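You operate a simulated robot arm through the tools that you are given. There is no shell and no other tool. Be economical: measure what you need, move in short steps, check, and stop when the job is done.

You run a simulated robot arm. Do the job below in one go: nothing can be reset, and whatever is moved stays where it is left.

## Task
Roll the cream dough ball out into a thin round flatbread.
Fine: middle of the footed board; press it down to a thick cake with the masher first; masher and roller back.

It is judged by the outcome, as a careful person would: the job done as asked, and still so three seconds after it is handed in. It fails if anything else is knocked over, pushed out of place, dropped, spilled or broken.

## Robot
A 7-joint arm with a two-finger parallel gripper, fixed in place. Base frame: the origin is at the foot of the arm, x ahead of it, y to its left, z up; the work surface is at about z = 820. Readings come in mm, degrees, newtons and seconds.
With the tool pointing down near the work surface it reaches from about 360 to 780 mm from the base axis. Its first joint turns from -166.0 to 166.0 degrees. Payload 3.91 kg.
The tool frame sits at the grasp point between the pads (the TCP): z along the fingers, y along the line on which they close. The tips reach 30 mm beyond it. Largest opening 110 mm; finger width 20, thickness 10; the body of the gripper, 48 by 112 mm, starts 55 mm behind the TCP.
Orientation is told as [roll, pitch, yaw] about the base's x, y, z axes, in that order, counted from this pose: with the fingers straight down and closing along the base's y, the tool's x points along the base's -x, its y along +y and its z along -z.

## Interface
- The arm moves only by the tool apply_moves. Its argument "rows" is text: rows parted by semicolons, each of 7 numbers parted by spaces: the shift along the tool's x, y, z in m, then the turn, a rotation vector about the tool's x, y, z in degrees, then the opening, from 0 (shut) to 1 (fully open). In form: x y z ax ay az grip; .... A call has 1 to 10 rows; each row is the pose to reach, as a shift and turn from the pose commanded when the call began, along the tool's axes at that moment. Rows are played at 5 a second. More than 50 mm and 8.6 degrees between two rows, or a gripper value outside its range, and nothing of the call is played. Where a pose cannot be reached the arm comes as near as it can. A force on the tool above 40 N (or 10 N above the force at the start of the call, whichever is more), or a blocked arm, ends the call early, and 0.2 s more pass. The fingers move at their own pace (about 153 mm/s each) and stop on an object; they squeeze with about 35 N. The grip force told is the motor's: it shows also when the fingers shut on nothing. Time passes only in rows, and 0.2 s behind the last, so rows that repeat a pose let the fingers close. It gives the time, the measured TCP pose, the force on the tool (base axes), the opening and the grip force at its end, in the units of the frame above (readings bear some noise).
- Cameras (640 x 400 px; columns grow to the right, rows downward): "scene" is fixed at [220.7, 499.1, 1610]; the picture's right is [-0.85, -0.52, 0.00], its down [-0.33, 0.53, -0.78] and it looks along [0.41, -0.67, -0.62] (base axes); focal length 308 px, centre (320, 200). "wrist" rides on the gripper at [77, 7, -114] in the tool frame; the picture's right is [-0.09, 1.00, 0.00], its down [-0.80, -0.07, -0.59] and it looks along [-0.59, -0.05, 0.80] (tool axes); focal length 270 px, centre (320, 200). There is no depth. A picture from a camera that has moved, and an enlarged one, comes with that camera's place and axes in the base frame and with its lens.
- camera(camera): a new picture of that camera. It takes no simulated time.
- move_column(by): slides the trunk up (or, below 0, down) by that many mm; the arm rides with it, the base frame stays. It gives what a move gives, with no picture.
- inspect(camera, box): a new picture of the part [left, top, right, bottom] of that camera's present view, enlarged. It takes no simulated time.
- finish_job(): hands the job in; it is judged then, once.

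Go step by step. Nothing tells you positions but the pictures and the camera data: compare them with the known pose of the tool, close in by small moves and look again before you grip or let go. The budget is 120 turns and 68 pictures, counting those below and the enlarged ones. Unless the task says otherwise, let go and move clear before handing in, and close with one line.

The tools are called after "Call:" by a JSON object that holds its "method" and its "body". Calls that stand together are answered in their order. apply_moves: Moves the arm, as the interface text tells. Its arguments: {"type":"object","properties":{"rows":{"type":"string"}},"required":["rows"]} The other tools are called the same way: move_column (by) slides the trunk up or down; camera (camera) takes a picture; inspect (camera, box) takes an enlarged picture of a part of a camera's view; finish_job () hands the job in.

At the start:

```text
time: 0.0
tool_pos: [486.3, -2.5, 1255.4]
tool_rot: [0.0, 0.0, 0.1]
wrist_force: [-0.3, 0.1, 0.7]
finger_gap: 110.2
grasp_force: 0.2
trunk travel left (down, up): [-550.0, 60.0]
```

scene: 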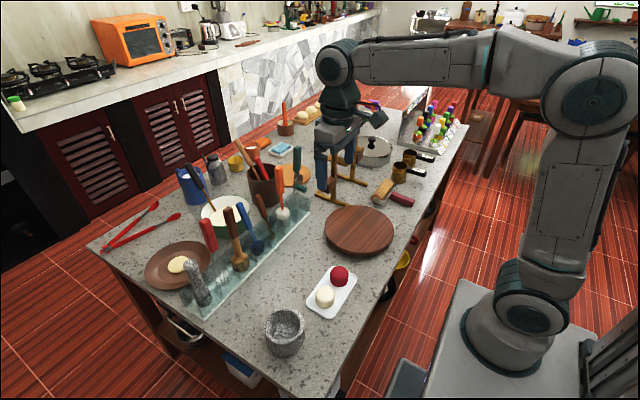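
wrist: 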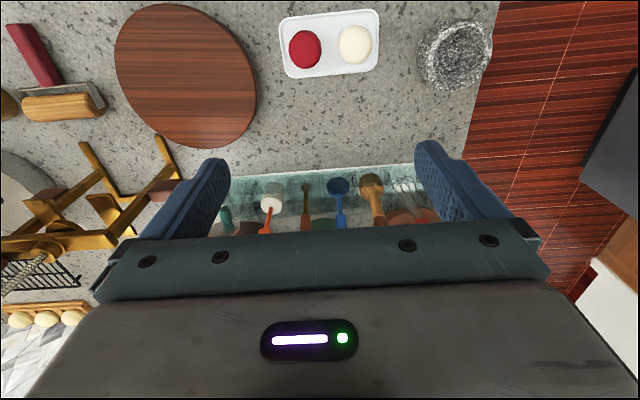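

I see a work table with a tray holding a red and a cream ball, a round wooden board, a glass rack of tools and a small roller near the pans. I'll enlarge the scene to identify the masher and roller.

Call:
{"method": "inspect", "body": {"camera": "scene", "box": [140, 140, 320, 320]}}

Call:
{"method": "inspect", "body": {"camera": "scene", "box": [260, 80, 480, 330]}}

```text
2.22 times, centred on (230, 230) of scene
camera zoom: at [220.7, 499.1, 1610.0], right [-0.85, -0.52, 0.0], down [-0.33, 0.53, -0.78], along [0.41, -0.67, -0.62], focal length 685 px, centre (520, 133)
```

zoom: 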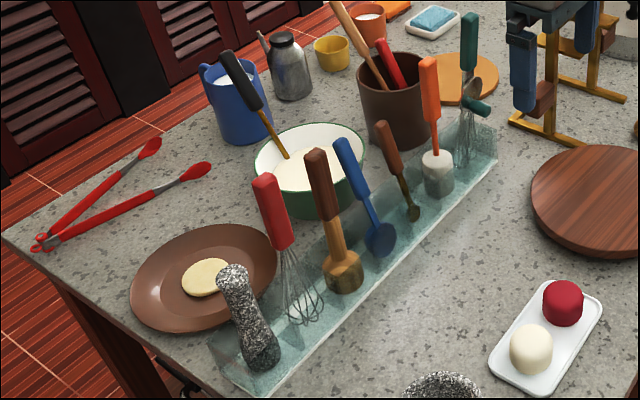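

```text
1.60 times, centred on (370, 205) of scene
camera zoom: at [220.7, 499.1, 1610.0], right [-0.85, -0.52, 0.0], down [-0.33, 0.53, -0.78], along [0.41, -0.67, -0.62], focal length 493 px, centre (240, 192)
```

zoom: 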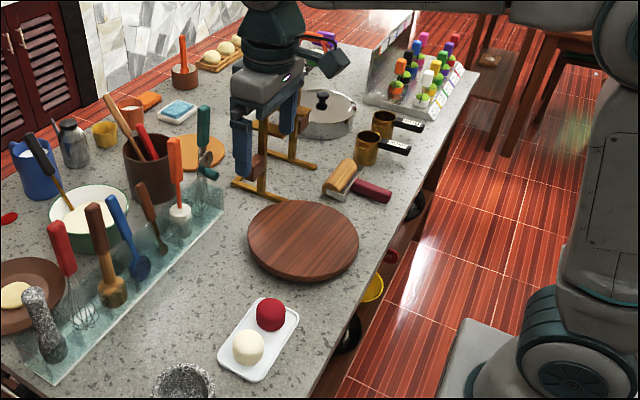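

The masher is either the wooden-knob tool or the one with the orange handle and white head, both standing in the glass rack. The roller is the small one with the red handle, so I'll move outward for a closer look.

Call:
{"method": "apply_moves", "body": {"rows": "-0.045 0 0 0 0 0 1;-0.09 0 0 0 0 0 1;-0.135 0 0 0 0 0 1;-0.17 0 0 0 0 0 1;-0.17 0 0 0 0 0 1"}}

Call:
{"method": "camera", "body": {"camera": "wrist"}}

```text
time: 1.2
tool_pos: [658.5, -1.8, 1255.2]
tool_rot: [0.0, 0.1, 0.0]
wrist_force: [-1.2, 0.0, 0.3]
finger_gap: 109.7
grasp_force: 0.0
trunk travel left (down, up): [-550.0, 60.0]
```

```text
63 pictures are left
camera wrist: at [580.5, 4.2, 1369.6], right [0.09, 1.0, 0.0], down [0.8, -0.07, 0.59], along [0.59, -0.05, -0.8], focal length 270 px, centre (320, 200)
```

wrist: 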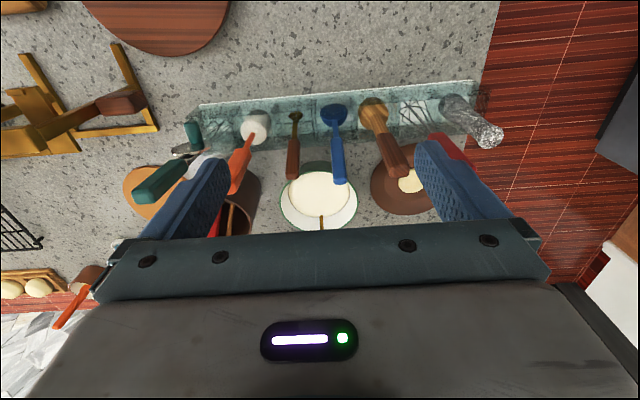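

Call:
{"method": "inspect", "body": {"camera": "wrist", "box": [170, 70, 520, 230]}}

Call:
{"method": "inspect", "body": {"camera": "scene", "box": [210, 150, 320, 280]}}

Call:
{"method": "inspect", "body": {"camera": "scene", "box": [310, 130, 430, 320]}}

```text
1.83 times, centred on (345, 150) of wrist
camera zoom: at [580.5, 4.2, 1369.6], right [0.09, 1.0, 0.0], down [0.8, -0.07, 0.59], along [0.59, -0.05, -0.8], focal length 494 px, centre (274, 291)
```

zoom: 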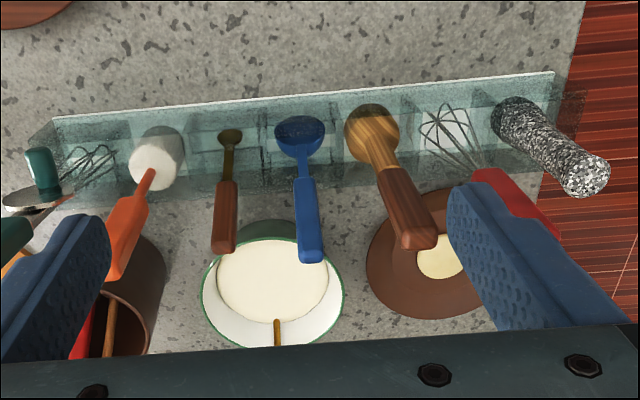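

```text
3.08 times, centred on (265, 215) of scene
camera zoom: at [220.7, 499.1, 1610.0], right [-0.85, -0.52, 0.0], down [-0.33, 0.53, -0.78], along [0.41, -0.67, -0.62], focal length 948 px, centre (489, 154)
```

zoom: 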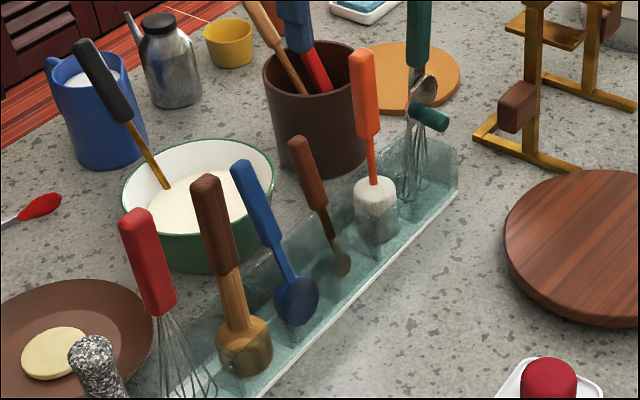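

```text
2.11 times, centred on (370, 225) of scene
camera zoom: at [220.7, 499.1, 1610.0], right [-0.85, -0.52, 0.0], down [-0.33, 0.53, -0.78], along [0.41, -0.67, -0.62], focal length 649 px, centre (215, 147)
```

zoom: 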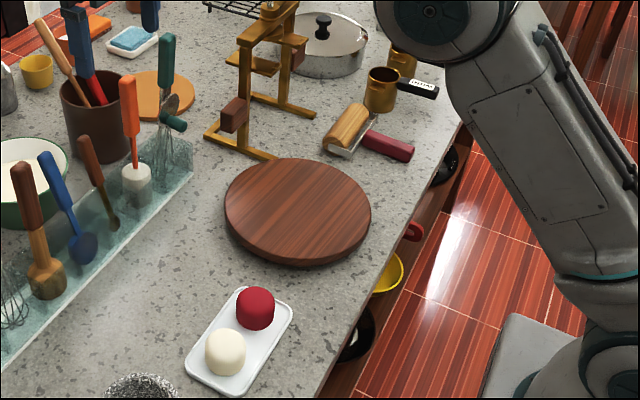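

The wooden masher stands in the rack near (758, 86) with its top at about z 1080. The cream ball is near (476, 52), so I'll move above it and look closely.

Call:
{"method": "apply_moves", "body": {"rows": "0.023 0.007 0.037 0 0 0 1;0.046 0.014 0.074 0 0 0 1;0.069 0.021 0.111 0 0 0 1;0.092 0.028 0.148 0 0 0 1;0.115 0.034 0.185 0 0 0 1;0.138 0.041 0.222 0 0 0 1;0.161 0.048 0.259 0 0 0 1;0.182 0.054 0.295 0 0 0 1;0.182 0.054 0.295 0 0 0 1"}}

Call:
{"method": "camera", "body": {"camera": "wrist"}}

```text
time: 3.2
tool_pos: [479.6, 53.5, 962.4]
tool_rot: [0.0, 0.0, 0.0]
wrist_force: [-0.3, 0.0, -0.9]
finger_gap: 110.1
grasp_force: 0.1
trunk travel left (down, up): [-550.0, 60.0]
```

```text
59 pictures are left
camera wrist: at [401.9, 60.6, 1076.5], right [0.09, 1.0, 0.0], down [0.8, -0.07, 0.59], along [0.59, -0.05, -0.8], focal length 270 px, centre (320, 200)
```

wrist: 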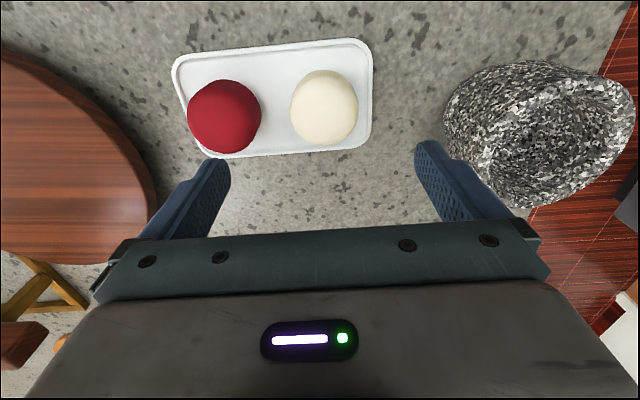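

The cream ball is about 55 mm across and centred near (474, 58). I'll come down to just above it with a narrower opening and check the alignment.

Call:
{"method": "apply_moves", "body": {"rows": "0.0056 0.0045 0.03 0 0 0 0.64;0.0056 0.0045 0.052 0 0 0 0.64;0.0056 0.0045 0.052 0 0 0 0.64"}}

Call:
{"method": "camera", "body": {"camera": "wrist"}}

Call:
{"method": "inspect", "body": {"camera": "scene", "box": [280, 200, 400, 330]}}

```text
time: 4.0
tool_pos: [470.0, 57.3, 909.9]
tool_rot: [0.0, 0.0, 0.1]
wrist_force: [0.0, 0.4, -0.1]
finger_gap: 70.5
grasp_force: 0.1
trunk travel left (down, up): [-550.0, 60.0]
```

```text
58 pictures are left
camera wrist: at [392.6, 64.9, 1024.3], right [0.09, 1.0, 0.0], down [0.8, -0.07, 0.59], along [0.59, -0.05, -0.8], focal length 270 px, centre (320, 200)
```

wrist: 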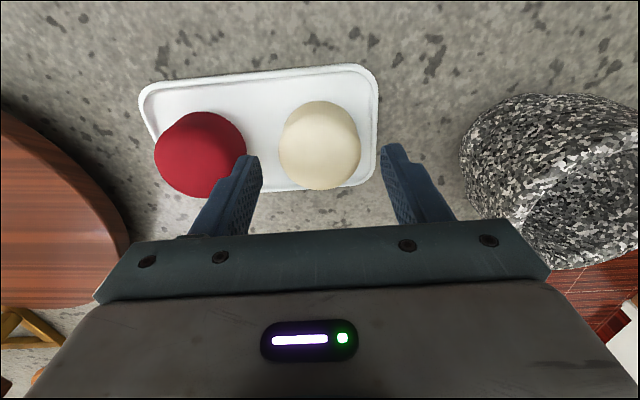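

```text
3.08 times, centred on (340, 265) of scene
camera zoom: at [220.7, 499.1, 1610.0], right [-0.85, -0.52, 0.0], down [-0.33, 0.53, -0.78], along [0.41, -0.67, -0.62], focal length 948 px, centre (258, 0)
```

zoom: 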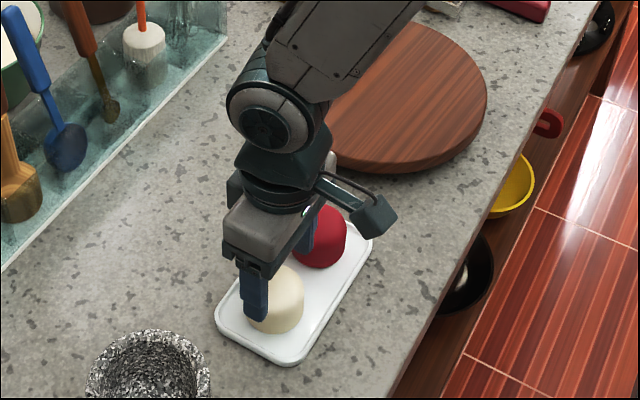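

Alignment looks good: the ball is at about (473, 57). I'll descend and grip it.

Call:
{"method": "apply_moves", "body": {"rows": "-0.003 0 0.02 0 0 0 0.64;-0.003 0 0.042 0 0 0 0.64;-0.003 0 0.042 0 0 0 0.64;-0.003 0 0.042 0 0 0 0.4;-0.003 0 0.042 0 0 0 0.4"}}

Call:
{"method": "inspect", "body": {"camera": "scene", "box": [280, 200, 400, 330]}}

```text
time: 5.2
tool_pos: [473.2, 57.4, 865.7]
tool_rot: [0.0, -0.1, 0.1]
wrist_force: [-0.7, 0.3, 0.7]
finger_gap: 53.2
grasp_force: 34.9
trunk travel left (down, up): [-550.0, 60.0]
```

```text
3.08 times, centred on (340, 265) of scene
camera zoom: at [220.7, 499.1, 1610.0], right [-0.85, -0.52, 0.0], down [-0.33, 0.53, -0.78], along [0.41, -0.67, -0.62], focal length 948 px, centre (258, 0)
```

zoom: 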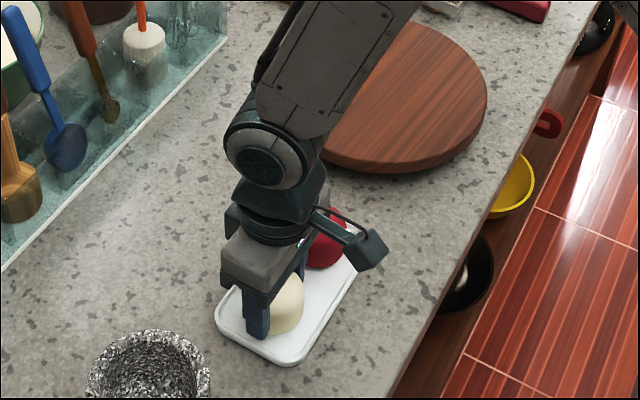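

The ball is gripped at 53 mm. I'll lift it and carry it toward the board.

Call:
{"method": "apply_moves", "body": {"rows": "0 0 -0.04 0 0 0 0.4;0 0 -0.08 0 0 0 0.4;0 0 -0.12 0 0 0 0.4;0 -0.045 -0.12 0 0 0 0.4;0 -0.09 -0.12 0 0 0 0.4;0 -0.135 -0.12 0 0 0 0.4;0 -0.18 -0.12 0 0 0 0.4;0 -0.225 -0.12 0 0 0 0.4;0 -0.27 -0.12 0 0 0 0.4;0 -0.305 -0.12 0 0 0 0.4"}}

Call:
{"method": "camera", "body": {"camera": "wrist"}}

Call:
{"method": "inspect", "body": {"camera": "scene", "box": [290, 130, 450, 330]}}

```text
time: 7.4
tool_pos: [476.1, -247.8, 982.3]
tool_rot: [0.0, 0.0, 0.0]
wrist_force: [0.6, -0.4, -1.4]
finger_gap: 53.0
grasp_force: 35.0
trunk travel left (down, up): [-550.0, 60.0]
```

```text
55 pictures are left
camera wrist: at [399.0, -240.7, 1096.9], right [0.09, 1.0, 0.0], down [0.8, -0.07, 0.59], along [0.59, -0.05, -0.8], focal length 270 px, centre (320, 200)
```

wrist: 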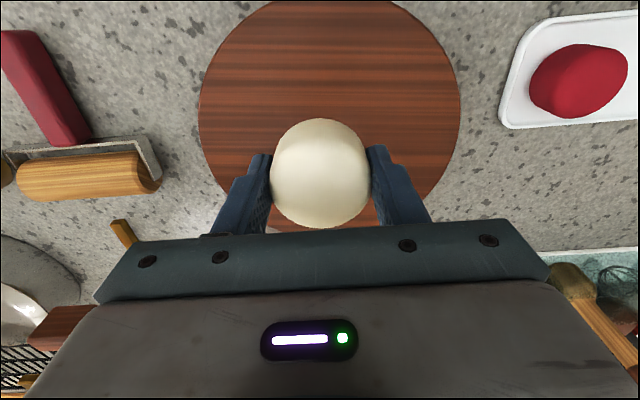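

```text
2.00 times, centred on (370, 230) of scene
camera zoom: at [220.7, 499.1, 1610.0], right [-0.85, -0.52, 0.0], down [-0.33, 0.53, -0.78], along [0.41, -0.67, -0.62], focal length 616 px, centre (220, 140)
```

zoom: 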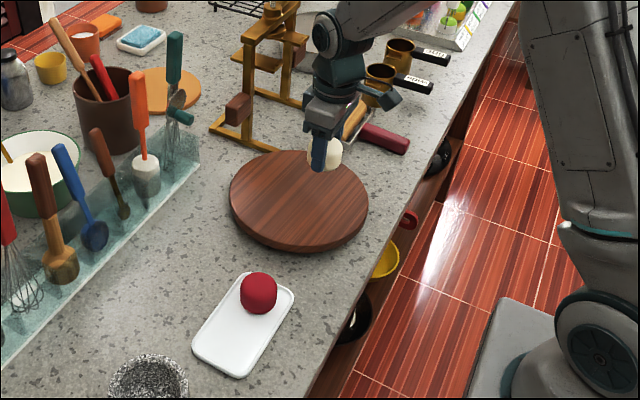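

The ball is held well, and the board's centre is about (514, -243). I'll move over it and lower carefully.

Call:
{"method": "apply_moves", "body": {"rows": "-0.02 0.003 0 0 0 0 0.4;-0.038 0.005 0 0 0 0 0.4;-0.038 0.005 0.035 0 0 0 0.4;-0.038 0.005 0.065 0 0 0 0.4;-0.038 0.005 0.065 0 0 0 0.4"}}

Call:
{"method": "camera", "body": {"camera": "wrist"}}

Call:
{"method": "inspect", "body": {"camera": "scene", "box": [310, 180, 410, 270]}}

```text
time: 8.6
tool_pos: [512.2, -247.5, 923.1]
tool_rot: [0.1, 0.0, 0.0]
wrist_force: [0.3, -0.6, -0.7]
finger_gap: 53.0
grasp_force: 34.5
trunk travel left (down, up): [-550.0, 60.0]
```

```text
53 pictures are left
camera wrist: at [435.3, -239.9, 1037.6], right [0.09, 1.0, 0.0], down [0.8, -0.07, 0.59], along [0.59, -0.05, -0.8], focal length 270 px, centre (320, 200)
```

wrist: 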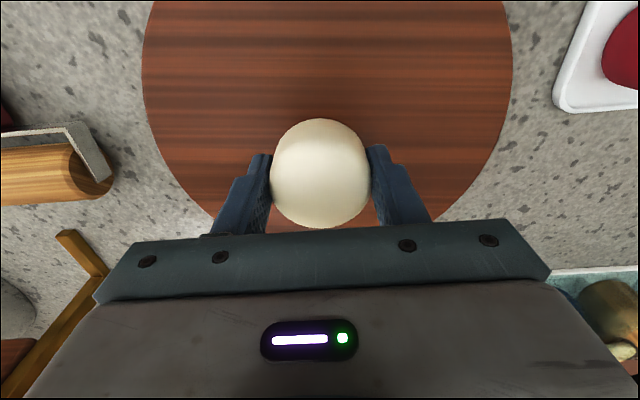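

```text
4.44 times, centred on (360, 225) of scene
camera zoom: at [220.7, 499.1, 1610.0], right [-0.85, -0.52, 0.0], down [-0.33, 0.53, -0.78], along [0.41, -0.67, -0.62], focal length 1370 px, centre (142, 89)
```

zoom: 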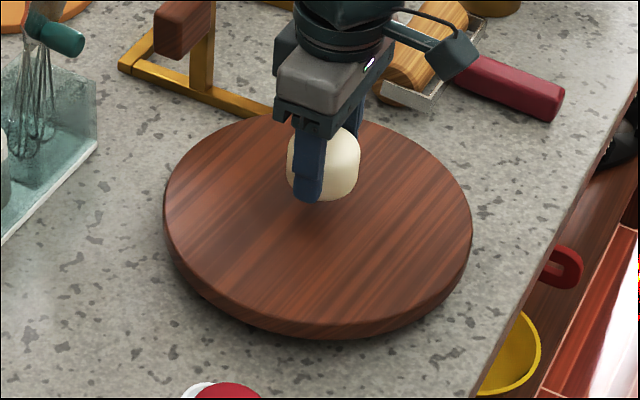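

The board is thick and footed, centred near y = -242. I'll nudge the ball over and lower it in small steps, watching the force.

Call:
{"method": "apply_moves", "body": {"rows": "-0.002 0.005 0.01 0 0 0 0.4;-0.002 0.005 0.018 0 0 0 0.4;-0.002 0.005 0.018 0 0 0 0.4"}}

Call:
{"method": "inspect", "body": {"camera": "scene", "box": [310, 180, 410, 270]}}

```text
time: 9.4
tool_pos: [513.2, -239.8, 905.7]
tool_rot: [0.1, 0.0, 0.0]
wrist_force: [0.2, -1.3, 0.1]
finger_gap: 53.0
grasp_force: 34.7
trunk travel left (down, up): [-550.0, 60.0]
```

```text
4.44 times, centred on (360, 225) of scene
camera zoom: at [220.7, 499.1, 1610.0], right [-0.85, -0.52, 0.0], down [-0.33, 0.53, -0.78], along [0.41, -0.67, -0.62], focal length 1370 px, centre (142, 89)
```

zoom: 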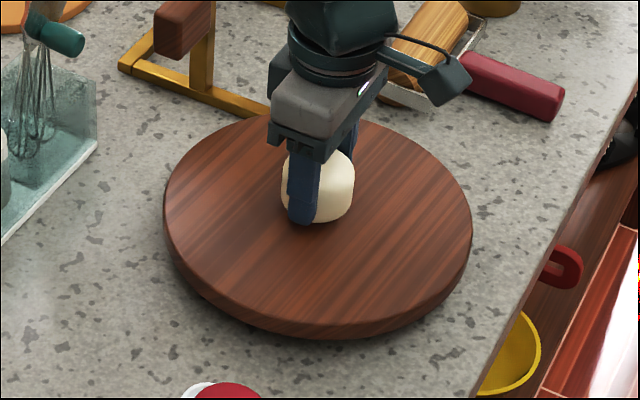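

Call:
{"method": "apply_moves", "body": {"rows": "0 0 0.004 0 0 0 0.4;0 0 0.008 0 0 0 0.4"}}

```text
time: 10.0
tool_pos: [511.4, -241.3, 899.0]
tool_rot: [-0.2, -0.3, 0.0]
wrist_force: [-3.0, 1.0, 29.8]
finger_gap: 53.0
grasp_force: 34.7
trunk travel left (down, up): [-550.0, 60.0]
```

The ball touches the board at TCP z of about 900, so the board top is at about z 857. I'll ease up slightly and release.

Call:
{"method": "apply_moves", "body": {"rows": "0 0 -0.0025 0 0 0 0.4;0 0 -0.0025 0 0 0 0.6;0 0 -0.0025 0 0 0 0.7;0 0 -0.03 0 0 0 0.7;0 0 -0.075 0 0 0 0.7;0 0 -0.12 0 0 0 0.7;0 0 -0.12 0 0 0 0.7"}}

Call:
{"method": "camera", "body": {"camera": "wrist"}}

Call:
{"method": "inspect", "body": {"camera": "scene", "box": [310, 180, 410, 270]}}

```text
time: 11.6
tool_pos: [514.8, -237.2, 1015.3]
tool_rot: [0.0, 0.1, 0.0]
wrist_force: [-1.1, 0.0, 0.9]
finger_gap: 76.7
grasp_force: 0.1
trunk travel left (down, up): [-550.0, 60.0]
```

```text
50 pictures are left
camera wrist: at [437.3, -230.7, 1130.0], right [0.09, 1.0, 0.0], down [0.8, -0.07, 0.59], along [0.59, -0.05, -0.8], focal length 270 px, centre (320, 200)
```

wrist: 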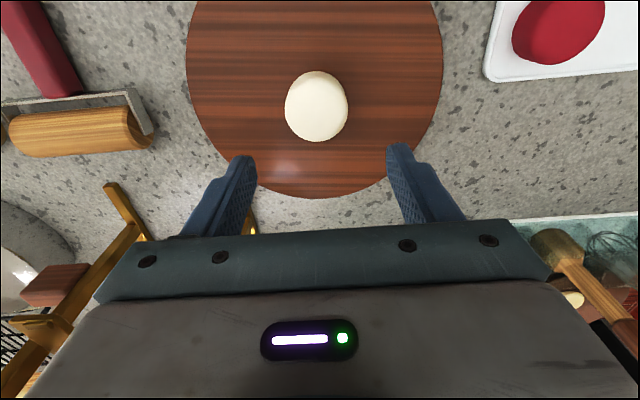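

```text
4.44 times, centred on (360, 225) of scene
camera zoom: at [220.7, 499.1, 1610.0], right [-0.85, -0.52, 0.0], down [-0.33, 0.53, -0.78], along [0.41, -0.67, -0.62], focal length 1370 px, centre (142, 89)
```

zoom: 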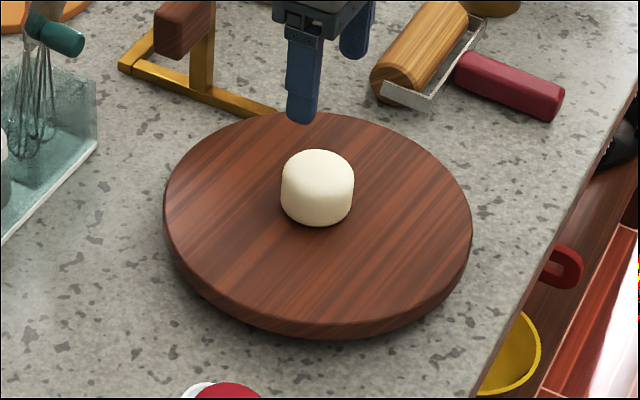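

The ball sits centred on the board. Next I'll raise the tool, turn it about 90 degrees so the fingers close along x, and head toward the masher at (757, 84).

Call:
{"method": "apply_moves", "body": {"rows": "0 0 -0.045 0 0 -8.5 0.7;0 0.015 -0.09 0 0 -17 0.7;-0.01 0.045 -0.125 0 0 -25.5 0.7;-0.025 0.085 -0.145 0 0 -34 0.7;-0.04 0.125 -0.165 0 0 -42.5 0.7;-0.055 0.165 -0.165 0 0 -51 0.7;-0.075 0.205 -0.165 0 0 -59.5 0.7;-0.095 0.24 -0.165 0 0 -68 0.7;-0.12 0.265 -0.165 0 0 -76.5 0.7;-0.146 0.285 -0.165 0 0 -85 0.7"}}

Call:
{"method": "apply_moves", "body": {"rows": "0 0 0 0 0 -6 0.7;0 0 0 0 0 -6 0.7"}}

Call:
{"method": "camera", "body": {"camera": "wrist"}}

```text
time: 13.8
tool_pos: [658.9, 45.8, 1180.4]
tool_rot: [-0.1, -0.1, 85.0]
wrist_force: [-0.4, 0.5, 1.0]
finger_gap: 77.1
grasp_force: 0.1
trunk travel left (down, up): [-550.0, 60.0]
```

```text
time: 14.4
tool_pos: [658.8, 45.2, 1180.7]
tool_rot: [0.0, 0.0, 91.1]
wrist_force: [-0.3, 0.2, -0.5]
finger_gap: 77.1
grasp_force: 0.0
trunk travel left (down, up): [-550.0, 60.0]
```

```text
48 pictures are left
camera wrist: at [652.5, -32.0, 1295.6], right [-1.0, 0.07, 0.0], down [0.06, 0.8, 0.59], along [0.04, 0.59, -0.8], focal length 270 px, centre (320, 200)
```

wrist: 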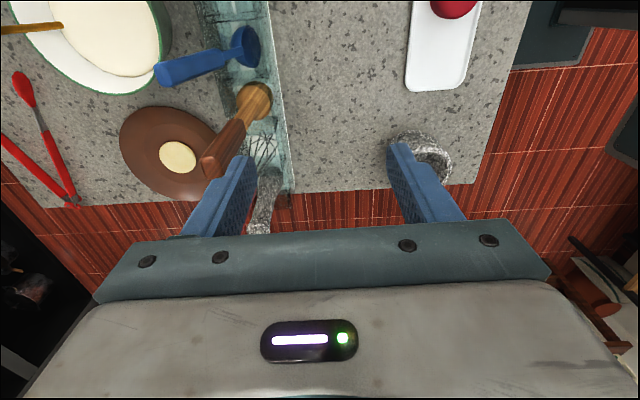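

The masher's axis is at about (761, 83). I'll move directly above it.

Call:
{"method": "apply_moves", "body": {"rows": "-0.012 -0.04 0 0 0 0 0.7;-0.025 -0.08 0 0 0 0 0.7;-0.036 -0.1025 0 0 0 0 0.6;-0.036 -0.1025 0.02 0 0 0 0.6;-0.036 -0.1025 0.02 0 0 0 0.6"}}

Call:
{"method": "camera", "body": {"camera": "wrist"}}

Call:
{"method": "inspect", "body": {"camera": "scene", "box": [170, 130, 330, 310]}}

```text
time: 15.6
tool_pos: [743.6, 80.4, 1154.3]
tool_rot: [0.1, 0.0, 91.0]
wrist_force: [0.3, 0.7, -0.2]
finger_gap: 65.9
grasp_force: 0.1
out of reach, approached as far as the arm can: row 2, 3, 4, 5
trunk travel left (down, up): [-550.0, 60.0]
```

```text
47 pictures are left
camera wrist: at [738.8, 4.1, 1268.7], right [-1.0, 0.07, 0.0], down [0.06, 0.8, 0.59], along [0.04, 0.59, -0.8], focal length 270 px, centre (320, 200)
```

wrist: 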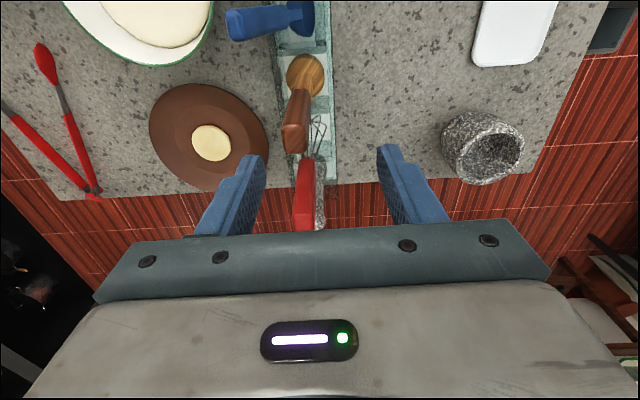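

```text
2.22 times, centred on (250, 220) of scene
camera zoom: at [220.7, 499.1, 1610.0], right [-0.85, -0.52, 0.0], down [-0.33, 0.53, -0.78], along [0.41, -0.67, -0.62], focal length 685 px, centre (476, 156)
```

zoom: 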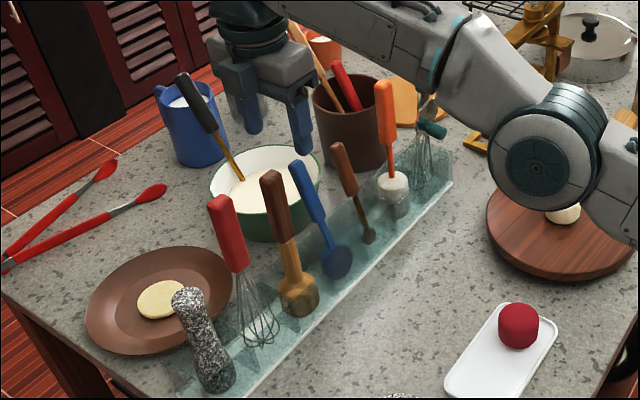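

At this height the arm cannot reach x = 761. I'll raise the trunk by 60 mm, and the lower TCP should also bring it within reach.

Call:
{"method": "move_column", "body": {"by": 60}}

Call:
{"method": "apply_moves", "body": {"rows": "0 0 0.03 0 0 0 0.6;0 0 0.06 0 0 0 0.6;0 0 0.06 0 0 0 0.6"}}

```text
time: 16.6
tool_pos: [743.4, 80.4, 1214.3]
tool_rot: [-0.1, 0.0, 90.9]
wrist_force: [0.0, -0.7, 0.4]
finger_gap: 66.2
grasp_force: 0.0
trunk travel left (down, up): [-610.0, 0.0]
```

```text
time: 17.4
tool_pos: [758.8, 83.7, 1158.9]
tool_rot: [-0.1, -0.1, 91.0]
wrist_force: [-0.9, 0.3, -0.1]
finger_gap: 66.1
grasp_force: 0.2
out of reach, approached as far as the arm can: row 1, 2, 3
trunk travel left (down, up): [-610.0, 0.0]
```

Call:
{"method": "apply_moves", "body": {"rows": "0 -0.002 0.02 0 0 0 0.6;0 -0.002 0.035 0 0 0 0.6;0 -0.002 0.035 0 0 0 0.6"}}

Call:
{"method": "camera", "body": {"camera": "wrist"}}

Call:
{"method": "inspect", "body": {"camera": "scene", "box": [190, 140, 290, 280]}}

```text
time: 18.2
tool_pos: [767.9, 84.2, 1124.8]
tool_rot: [0.1, 0.0, 91.0]
wrist_force: [0.4, -0.2, -1.1]
finger_gap: 65.9
grasp_force: 0.0
out of reach, approached as far as the arm can: row 2, 3
trunk travel left (down, up): [-610.0, 0.0]
```

```text
45 pictures are left
camera wrist: at [762.1, 7.4, 1239.7], right [-1.0, 0.07, 0.0], down [0.06, 0.8, 0.59], along [0.04, 0.59, -0.8], focal length 270 px, centre (320, 200)
```

wrist: 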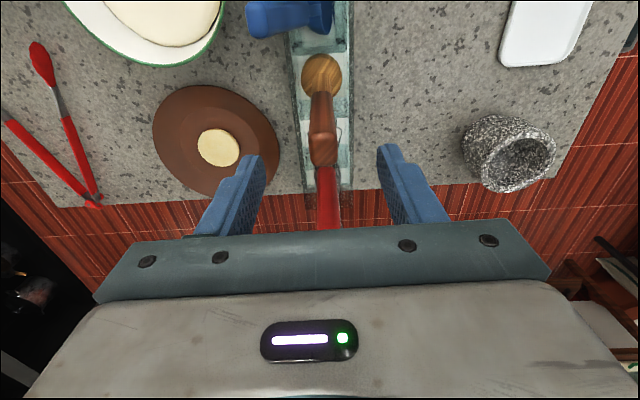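

```text
2.86 times, centred on (240, 210) of scene
camera zoom: at [220.7, 499.1, 1610.0], right [-0.85, -0.52, 0.0], down [-0.33, 0.53, -0.78], along [0.41, -0.67, -0.62], focal length 881 px, centre (549, 171)
```

zoom: 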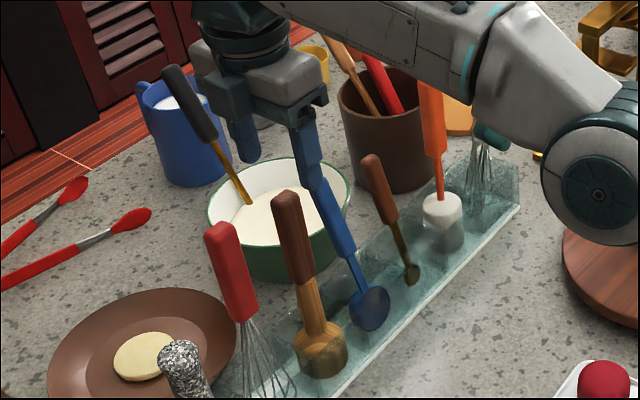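

The gripper is aligned over the handle at about (766, 85). I'll descend around it.

Call:
{"method": "apply_moves", "body": {"rows": "0 0 0.03 0 0 0 0.6;0 0 0.055 0 0 0 0.6;0 0 0.055 0 0 0 0.6"}}

Call:
{"method": "camera", "body": {"camera": "wrist"}}

```text
time: 19.0
tool_pos: [776.4, 87.2, 1073.5]
tool_rot: [0.0, 0.1, 91.0]
wrist_force: [0.1, -0.4, 0.4]
finger_gap: 66.2
grasp_force: 0.1
out of reach, approached as far as the arm can: row 1, 2, 3
trunk travel left (down, up): [-610.0, 0.0]
```

```text
43 pictures are left
camera wrist: at [771.8, 10.8, 1188.3], right [-1.0, 0.07, 0.0], down [0.06, 0.8, 0.59], along [0.04, 0.59, -0.8], focal length 270 px, centre (320, 200)
```

wrist: 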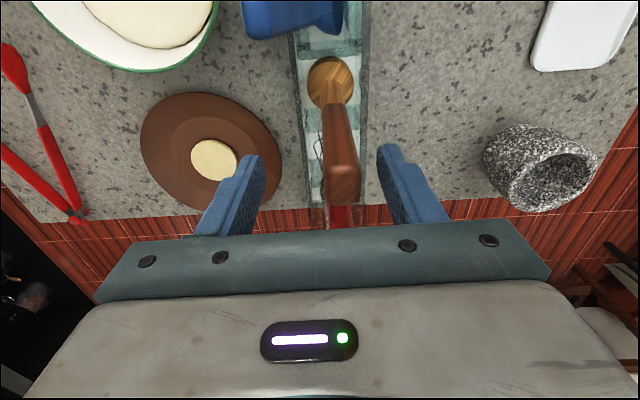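

Call:
{"method": "apply_moves", "body": {"rows": "0.001 0.014 0 0 0 0 0.6;0.001 0.014 0 0 0 0 0.6"}}

```text
time: 19.6
tool_pos: [776.8, 86.9, 1073.2]
tool_rot: [0.1, 0.0, 91.1]
wrist_force: [-0.4, 0.0, -0.4]
finger_gap: 65.9
grasp_force: 0.1
out of reach, approached as far as the arm can: row 1, 2
trunk travel left (down, up): [-610.0, 0.0]
```

Call:
{"method": "apply_moves", "body": {"rows": "0 0.006 0 0 0 0 0.6;0 0.012 0 0 0 0 0.6"}}

```text
time: 20.2
tool_pos: [776.5, 87.0, 1075.1]
tool_rot: [0.1, 0.0, 90.9]
wrist_force: [-0.1, 0.8, -0.1]
finger_gap: 65.9
grasp_force: 0.0
out of reach, approached as far as the arm can: row 1, 2
trunk travel left (down, up): [-610.0, 0.0]
```

Call:
{"method": "apply_moves", "body": {"rows": "0 0.01 0 0 0 0 0.6"}}

```text
time: 20.6
tool_pos: [777.0, 87.7, 1074.1]
tool_rot: [0.1, 0.0, 91.0]
wrist_force: [1.6, 0.6, 0.1]
finger_gap: 66.0
grasp_force: 0.1
out of reach, approached as far as the arm can: row 1
trunk travel left (down, up): [-610.0, 0.0]
```

Call:
{"method": "apply_moves", "body": {"rows": "0 0.01 0 0 0 0 0.6;0 0.02 0 0 0 0 0.6;0 0.03 0 0 0 0 0.6"}}

```text
time: 21.4
tool_pos: [775.7, 90.1, 1079.6]
tool_rot: [0.0, 0.1, 91.0]
wrist_force: [1.1, -0.3, 0.4]
finger_gap: 66.0
grasp_force: 0.1
out of reach, approached as far as the arm can: row 1, 2, 3
trunk travel left (down, up): [-610.0, 0.0]
```

The commanded pose seems to have run beyond the reach. I'll rise clear of the handles first, then bring the command back inside.

Call:
{"method": "apply_moves", "body": {"rows": "0 0 -0.025 0 0 0 0.6;0 0 -0.05 0 0 0 0.6"}}

```text
time: 22.0
tool_pos: [767.0, 87.2, 1128.9]
tool_rot: [0.0, 0.0, 90.9]
wrist_force: [0.0, -0.3, -0.6]
finger_gap: 65.9
grasp_force: 0.2
out of reach, approached as far as the arm can: row 2
trunk travel left (down, up): [-610.0, 0.0]
```

Call:
{"method": "apply_moves", "body": {"rows": "0 0.02 0 0 0 0 0.6;0 0.02 0 0 0 0 0.6"}}

```text
time: 22.6
tool_pos: [747.8, 87.3, 1127.7]
tool_rot: [-0.1, 0.0, 91.0]
wrist_force: [0.1, 0.4, -0.2]
finger_gap: 66.1
grasp_force: 0.0
trunk travel left (down, up): [-610.0, 0.0]
```

The command is reachable again; it had got stuck at full stretch. I'll go to (763, 85) within reach and then straight down.

Call:
{"method": "apply_moves", "body": {"rows": "0.001 -0.005 0.005 0 0 0 0.6;0.0015 -0.012 0.015 0 0 0 0.6;0.0015 -0.0155 0.03 0 0 0 0.6;0.0015 -0.0165 0.05 0 0 0 0.6;0.0015 -0.0165 0.05 0 0 0 0.6"}}

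```text
time: 23.8
tool_pos: [764.2, 87.6, 1078.2]
tool_rot: [0.0, 0.0, 91.1]
wrist_force: [0.6, -0.4, 0.3]
finger_gap: 66.1
grasp_force: 0.1
trunk travel left (down, up): [-610.0, 0.0]
```

Call:
{"method": "apply_moves", "body": {"rows": "0.002 -0.001 0.025 0 0 0 0.6;0.002 -0.001 0.045 0 0 0 0.6;0.002 -0.001 0.045 0 0 0 0.6"}}

Call:
{"method": "camera", "body": {"camera": "wrist"}}

Call:
{"method": "inspect", "body": {"camera": "scene", "box": [190, 140, 290, 280]}}

```text
time: 24.6
tool_pos: [766.8, 84.0, 1033.1]
tool_rot: [-0.1, 0.0, 91.0]
wrist_force: [0.4, -0.5, 0.0]
finger_gap: 66.0
grasp_force: 0.0
trunk travel left (down, up): [-610.0, 0.0]
```

```text
42 pictures are left
camera wrist: at [761.8, 7.6, 1148.6], right [-1.0, 0.07, 0.0], down [0.06, 0.8, 0.59], along [0.04, 0.59, -0.8], focal length 270 px, centre (320, 200)
```

wrist: 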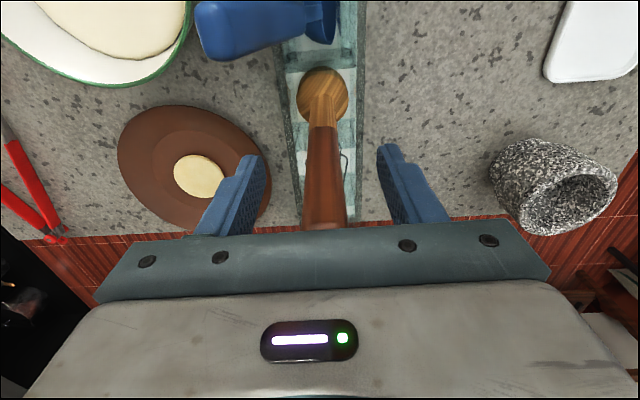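

```text
2.86 times, centred on (240, 210) of scene
camera zoom: at [220.7, 499.1, 1610.0], right [-0.85, -0.52, 0.0], down [-0.33, 0.53, -0.78], along [0.41, -0.67, -0.62], focal length 881 px, centre (549, 171)
```

zoom: 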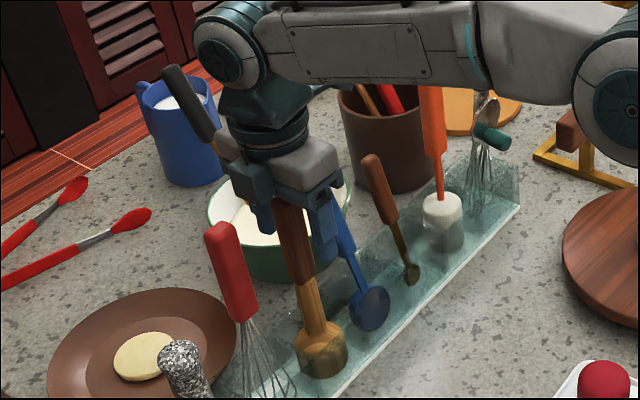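

The handle is between the fingers. I'll go slightly lower, close, and check the hold.

Call:
{"method": "apply_moves", "body": {"rows": "0 0 0.008 0 0 0 0.6;0 0 0.008 0 0 0 0.4;0 0 0.008 0 0 0 0.1;0 0 0.008 0 0 0 0.1"}}

```text
time: 25.6
tool_pos: [769.0, 84.6, 1025.8]
tool_rot: [0.0, 0.0, 91.1]
wrist_force: [-1.7, -0.3, 0.2]
finger_gap: 20.0
grasp_force: 34.8
trunk travel left (down, up): [-610.0, 0.0]
```

The masher is held at a 20 mm gap; I'll remember this pose (768, 84.5, 1026, yaw 91). Now I'll lift it straight up within reach.

Call:
{"method": "apply_moves", "body": {"rows": "0 0 -0.03 0 0 0 0.1;0 0.001 -0.06 0 0 0 0.1;0 0.003 -0.085 0 0 0 0.1;0 0.003 -0.085 0 0 0 0.1"}}

Call:
{"method": "inspect", "body": {"camera": "scene", "box": [190, 120, 310, 280]}}

```text
time: 26.6
tool_pos: [766.7, 86.6, 1110.2]
tool_rot: [0.0, 0.0, 90.9]
wrist_force: [-0.2, -0.3, -2.5]
finger_gap: 19.7
grasp_force: 34.8
trunk travel left (down, up): [-610.0, 0.0]
```

```text
2.50 times, centred on (250, 200) of scene
camera zoom: at [220.7, 499.1, 1610.0], right [-0.85, -0.52, 0.0], down [-0.33, 0.53, -0.78], along [0.41, -0.67, -0.62], focal length 770 px, centre (495, 200)
```

zoom: 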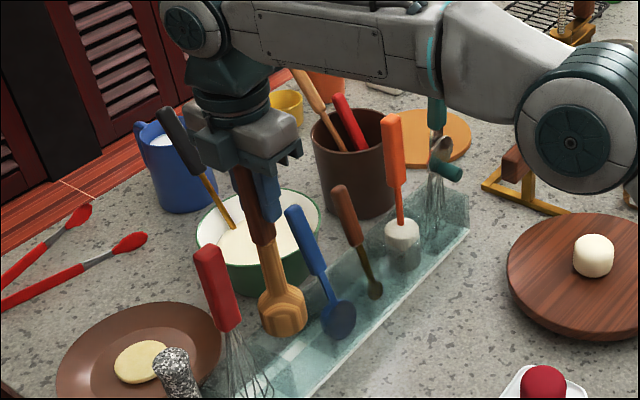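

Call:
{"method": "apply_moves", "body": {"rows": "0 0.015 -0.02 0 0 0 0.1;0 0.05 -0.045 0 0 0 0.1;0 0.09 -0.065 0 0 0 0.1;0 0.13 -0.075 0 0 0 0.1;0.02 0.17 -0.075 0 0 0 0.1;0.06 0.195 -0.075 0 0 0 0.1;0.1 0.21 -0.075 0 0 0 0.1;0.14 0.225 -0.075 0 0 0 0.1;0.18 0.235 -0.075 0 0 0 0.1;0.22 0.24 -0.075 0 0 0 0.1"}}

Call:
{"method": "apply_moves", "body": {"rows": "0.04 0.005 0 0 0 0 0.1;0.08 0.01 0 0 0 0 0.1;0.1 0.01 0 0 0 0 0.1;0.1 0.01 0 0 0 0 0.1"}}

Call:
{"method": "camera", "body": {"camera": "wrist"}}

Call:
{"method": "camera", "body": {"camera": "scene"}}

```text
time: 28.8
tool_pos: [525.1, -137.8, 1183.7]
tool_rot: [0.0, 0.0, 90.9]
wrist_force: [-0.5, -0.1, -1.6]
finger_gap: 19.7
grasp_force: 34.8
trunk travel left (down, up): [-610.0, 0.0]
```

```text
time: 29.8
tool_pos: [520.5, -239.1, 1185.8]
tool_rot: [0.0, 0.0, 91.0]
wrist_force: [-0.7, -0.7, -1.2]
finger_gap: 19.8
grasp_force: 35.1
trunk travel left (down, up): [-610.0, 0.0]
```

```text
39 pictures are left
camera wrist: at [515.5, -316.1, 1300.7], right [-1.0, 0.07, 0.0], down [0.06, 0.8, 0.59], along [0.04, 0.59, -0.8], focal length 270 px, centre (320, 200)
```

wrist: 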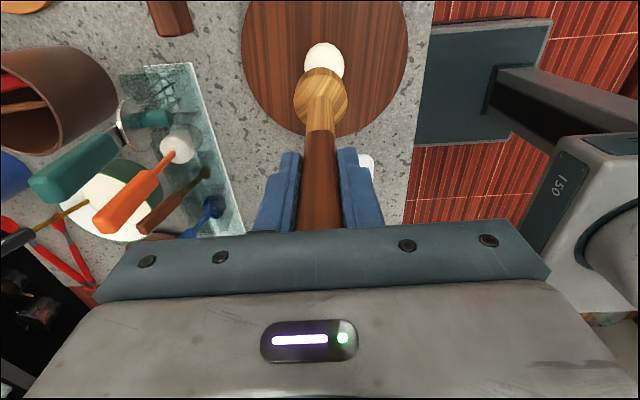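

```text
38 pictures are left
```

scene: 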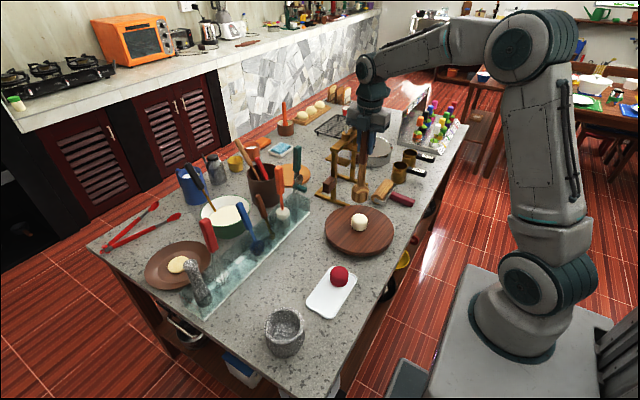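

Masher held over the board. I'll align it over the ball at about (513, -241) and lower part-way to check.

Call:
{"method": "apply_moves", "body": {"rows": "0.001 0.006 0.02 0 0 0 0.1;0.001 0.006 0.05 0 0 0 0.1;0.001 0.006 0.05 0 0 0 0.1"}}

Call:
{"method": "inspect", "body": {"camera": "scene", "box": [310, 170, 410, 270]}}

Call:
{"method": "inspect", "body": {"camera": "wrist", "box": [220, 0, 440, 200]}}

```text
time: 30.6
tool_pos: [516.1, -238.6, 1134.4]
tool_rot: [0.0, 0.1, 91.0]
wrist_force: [-0.5, 0.4, -1.3]
finger_gap: 20.0
grasp_force: 35.1
trunk travel left (down, up): [-610.0, 0.0]
```

```text
4.00 times, centred on (360, 220) of scene
camera zoom: at [220.7, 499.1, 1610.0], right [-0.85, -0.52, 0.0], down [-0.33, 0.53, -0.78], along [0.41, -0.67, -0.62], focal length 1233 px, centre (160, 120)
```

zoom: 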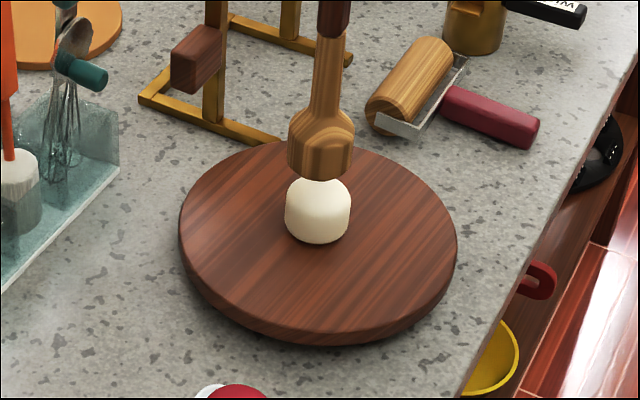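

```text
2.00 times, centred on (330, 100) of wrist
camera zoom: at [510.5, -316.1, 1250.2], right [-1.0, 0.07, 0.0], down [0.06, 0.8, 0.59], along [0.04, 0.59, -0.8], focal length 541 px, centre (300, 400)
```

zoom: 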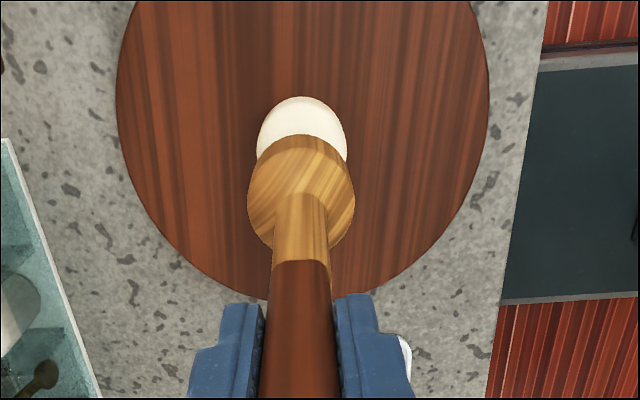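

The masher is aligned within a few mm. I'll nudge it 3 mm and lower slowly until contact.

Call:
{"method": "apply_moves", "body": {"rows": "0.003 0 0.008 0 0 0 0.1;0.003 0 0.014 0 0 0 0.1;0.003 0 0.02 0 0 0 0.1;0.003 0 0.024 0 0 0 0.1;0.003 0 0.028 0 0 0 0.1;0.003 0 0.032 0 0 0 0.1"}}

```text
time: 32.0
tool_pos: [513.5, -242.7, 1103.4]
tool_rot: [-0.1, -0.1, 91.0]
wrist_force: [-0.3, -0.1, -1.5]
finger_gap: 19.7
grasp_force: 35.1
trunk travel left (down, up): [-610.0, 0.0]
```

Call:
{"method": "apply_moves", "body": {"rows": "0 0 0.003 0 0 0 0.1;0 0 0.006 0 0 0 0.1;0 0 0.009 0 0 0 0.1;0 0 0.012 0 0 0 0.1"}}

Call:
{"method": "inspect", "body": {"camera": "scene", "box": [310, 170, 410, 270]}}

```text
time: 33.0
tool_pos: [512.7, -242.7, 1091.4]
tool_rot: [-0.2, 0.0, 91.0]
wrist_force: [0.0, -0.7, -0.1]
finger_gap: 19.7
grasp_force: 34.8
trunk travel left (down, up): [-610.0, 0.0]
```

```text
4.00 times, centred on (360, 220) of scene
camera zoom: at [220.7, 499.1, 1610.0], right [-0.85, -0.52, 0.0], down [-0.33, 0.53, -0.78], along [0.41, -0.67, -0.62], focal length 1233 px, centre (160, 120)
```

zoom: 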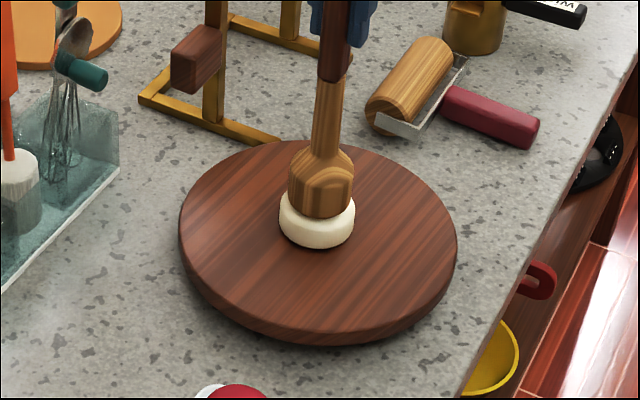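

The dough is yielding under the masher. I'll press about 9 mm further.

Call:
{"method": "apply_moves", "body": {"rows": "0 0 0.003 0 0 0 0.1;0 0 0.006 0 0 0 0.1;0 0 0.009 0 0 0 0.1;0 0 0.009 0 0 0 0.1"}}

Call:
{"method": "inspect", "body": {"camera": "scene", "box": [310, 170, 410, 270]}}

```text
time: 34.0
tool_pos: [514.2, -243.6, 1083.4]
tool_rot: [-0.2, 0.0, 91.0]
wrist_force: [0.9, -2.1, 11.8]
finger_gap: 19.6
grasp_force: 34.7
trunk travel left (down, up): [-610.0, 0.0]
```

```text
4.00 times, centred on (360, 220) of scene
camera zoom: at [220.7, 499.1, 1610.0], right [-0.85, -0.52, 0.0], down [-0.33, 0.53, -0.78], along [0.41, -0.67, -0.62], focal length 1233 px, centre (160, 120)
```

zoom: 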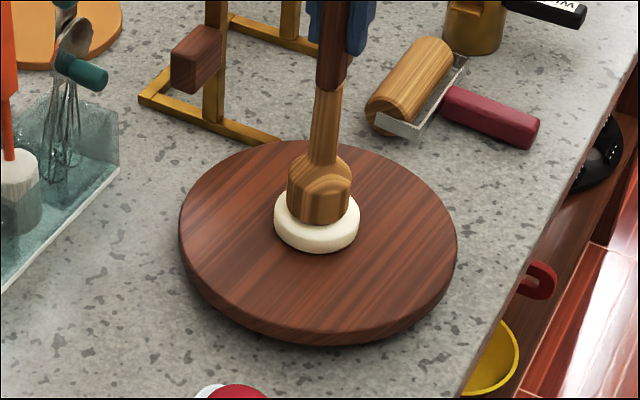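

Call:
{"method": "apply_moves", "body": {"rows": "0 0 0.002 0 0 0 0.1;0 0 0.004 0 0 0 0.1;0 0 0.005 0 0 0 0.1;0 0 0.005 0 0 0 0.1"}}

Call:
{"method": "inspect", "body": {"camera": "scene", "box": [310, 170, 410, 270]}}

```text
time: 35.0
tool_pos: [513.6, -242.3, 1078.7]
tool_rot: [-0.2, 0.1, 91.0]
wrist_force: [1.1, -5.5, 26.5]
finger_gap: 19.6
grasp_force: 35.3
trunk travel left (down, up): [-610.0, 0.0]
```

```text
4.00 times, centred on (360, 220) of scene
camera zoom: at [220.7, 499.1, 1610.0], right [-0.85, -0.52, 0.0], down [-0.33, 0.53, -0.78], along [0.41, -0.67, -0.62], focal length 1233 px, centre (160, 120)
```

zoom: 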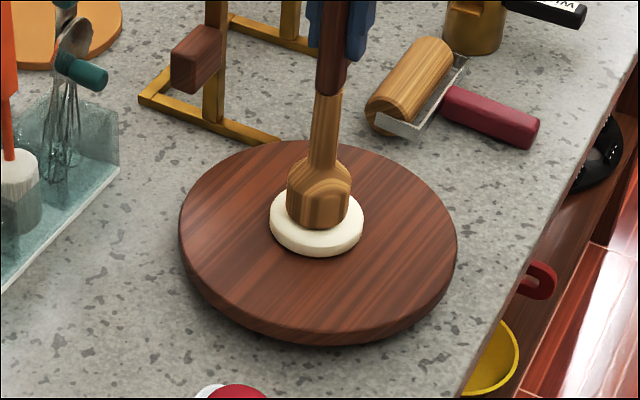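

It's a good thick cake, about 80 mm wide. I'll lift the masher and carry it back to the rack.

Call:
{"method": "apply_moves", "body": {"rows": "0 0 -0.03 0 0 0 0.1;0 0 -0.07 0 0 0 0.1;0 0 -0.105 0 0 0 0.1;-0.04 0 -0.105 0 0 0 0.1;-0.085 -0.01 -0.105 0 0 0 0.1;-0.13 -0.02 -0.105 0 0 0 0.1;-0.175 -0.03 -0.105 0 0 0 0.1;-0.22 -0.045 -0.105 0 0 0 0.1;-0.26 -0.06 -0.105 0 0 0 0.1;-0.3 -0.08 -0.105 0 0 0 0.1"}}

Call:
{"method": "apply_moves", "body": {"rows": "-0.02 -0.04 0 0 0 0 0.1;-0.024 -0.08 0 0 0 0 0.1;-0.024 -0.12 0.01 0 0 0 0.1;-0.024 -0.14 0.025 0 0 0 0.1;-0.024 -0.155 0.045 0 0 0 0.1;-0.024 -0.155 0.045 0 0 0 0.1"}}

Call:
{"method": "camera", "body": {"camera": "wrist"}}

Call:
{"method": "inspect", "body": {"camera": "scene", "box": [310, 180, 410, 270]}}

```text
time: 37.2
tool_pos: [589.7, 56.8, 1183.1]
tool_rot: [0.0, 0.1, 91.0]
wrist_force: [0.8, 0.8, -2.0]
finger_gap: 19.8
grasp_force: 35.2
trunk travel left (down, up): [-610.0, 0.0]
```

```text
time: 38.6
tool_pos: [744.1, 84.0, 1139.1]
tool_rot: [0.1, 0.0, 91.0]
wrist_force: [-1.0, -0.4, -1.7]
finger_gap: 19.9
grasp_force: 35.4
trunk travel left (down, up): [-610.0, 0.0]
```

```text
32 pictures are left
camera wrist: at [738.6, 7.5, 1253.9], right [-1.0, 0.07, 0.0], down [0.06, 0.8, 0.59], along [0.04, 0.59, -0.8], focal length 270 px, centre (320, 200)
```

wrist: 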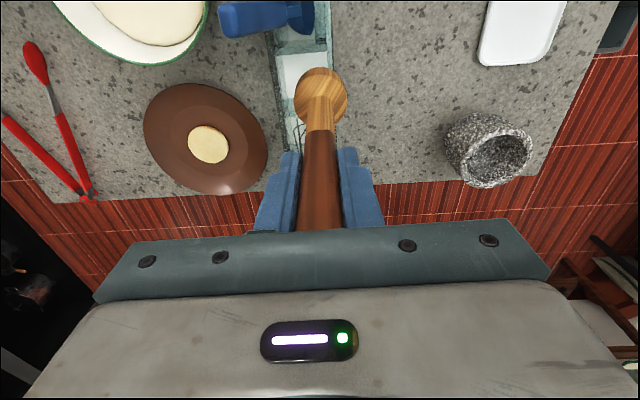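

```text
4.44 times, centred on (360, 225) of scene
camera zoom: at [220.7, 499.1, 1610.0], right [-0.85, -0.52, 0.0], down [-0.33, 0.53, -0.78], along [0.41, -0.67, -0.62], focal length 1370 px, centre (142, 89)
```

zoom: 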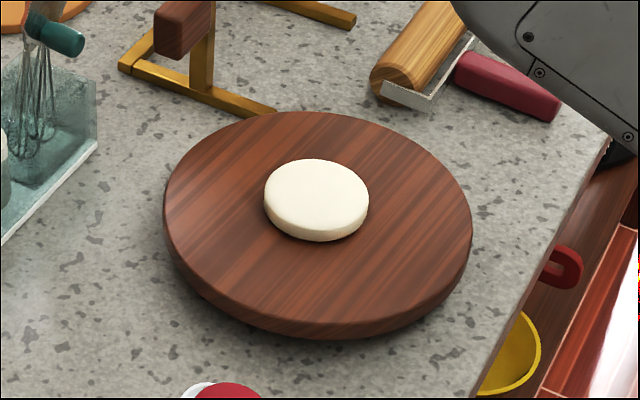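

The cake looks clean. I'll bring the masher over its slot at (767, 85) and check before lowering.

Call:
{"method": "apply_moves", "body": {"rows": "0 -0.008 0.012 0 0 0 0.1;0 -0.016 0.022 0 0 0 0.1;0 -0.0225 0.03 0 0 0 0.1;0 -0.0225 0.03 0 0 0 0.1"}}

Call:
{"method": "inspect", "body": {"camera": "wrist", "box": [240, 0, 400, 200]}}

Call:
{"method": "inspect", "body": {"camera": "scene", "box": [190, 160, 290, 290]}}

```text
time: 39.6
tool_pos: [766.7, 85.1, 1109.5]
tool_rot: [-0.1, 0.0, 90.9]
wrist_force: [-0.4, -0.1, -2.5]
finger_gap: 19.7
grasp_force: 35.0
trunk travel left (down, up): [-610.0, 0.0]
```

```text
2.00 times, centred on (320, 100) of wrist
camera zoom: at [761.0, 8.0, 1223.3], right [-1.0, 0.07, 0.0], down [0.06, 0.8, 0.59], along [0.04, 0.59, -0.8], focal length 541 px, centre (320, 400)
```

zoom: 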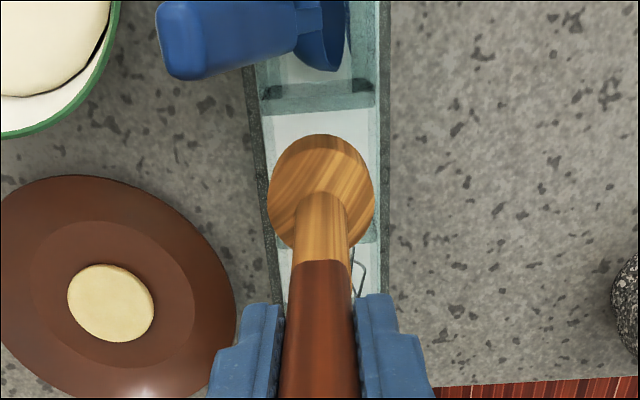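

```text
3.08 times, centred on (240, 225) of scene
camera zoom: at [220.7, 499.1, 1610.0], right [-0.85, -0.52, 0.0], down [-0.33, 0.53, -0.78], along [0.41, -0.67, -0.62], focal length 948 px, centre (566, 123)
```

zoom: 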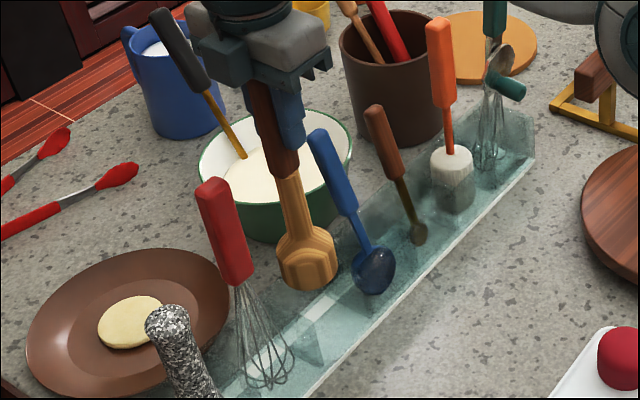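

It matches the pose when it was lifted. I'll lower it into the slot.

Call:
{"method": "apply_moves", "body": {"rows": "0 0 0.02 0 0 0 0.1;0 0 0.04 0 0 0 0.1;0 -0.001 0.06 0 0 0 0.1;0 -0.001 0.075 0 0 0 0.1;0 -0.001 0.08 0 0 0 0.1;0 -0.001 0.08 0 0 0 0.1"}}

```text
time: 41.0
tool_pos: [767.9, 84.1, 1026.9]
tool_rot: [0.0, 0.1, 91.0]
wrist_force: [-0.3, -0.1, -1.4]
finger_gap: 19.9
grasp_force: 35.1
trunk travel left (down, up): [-610.0, 0.0]
```

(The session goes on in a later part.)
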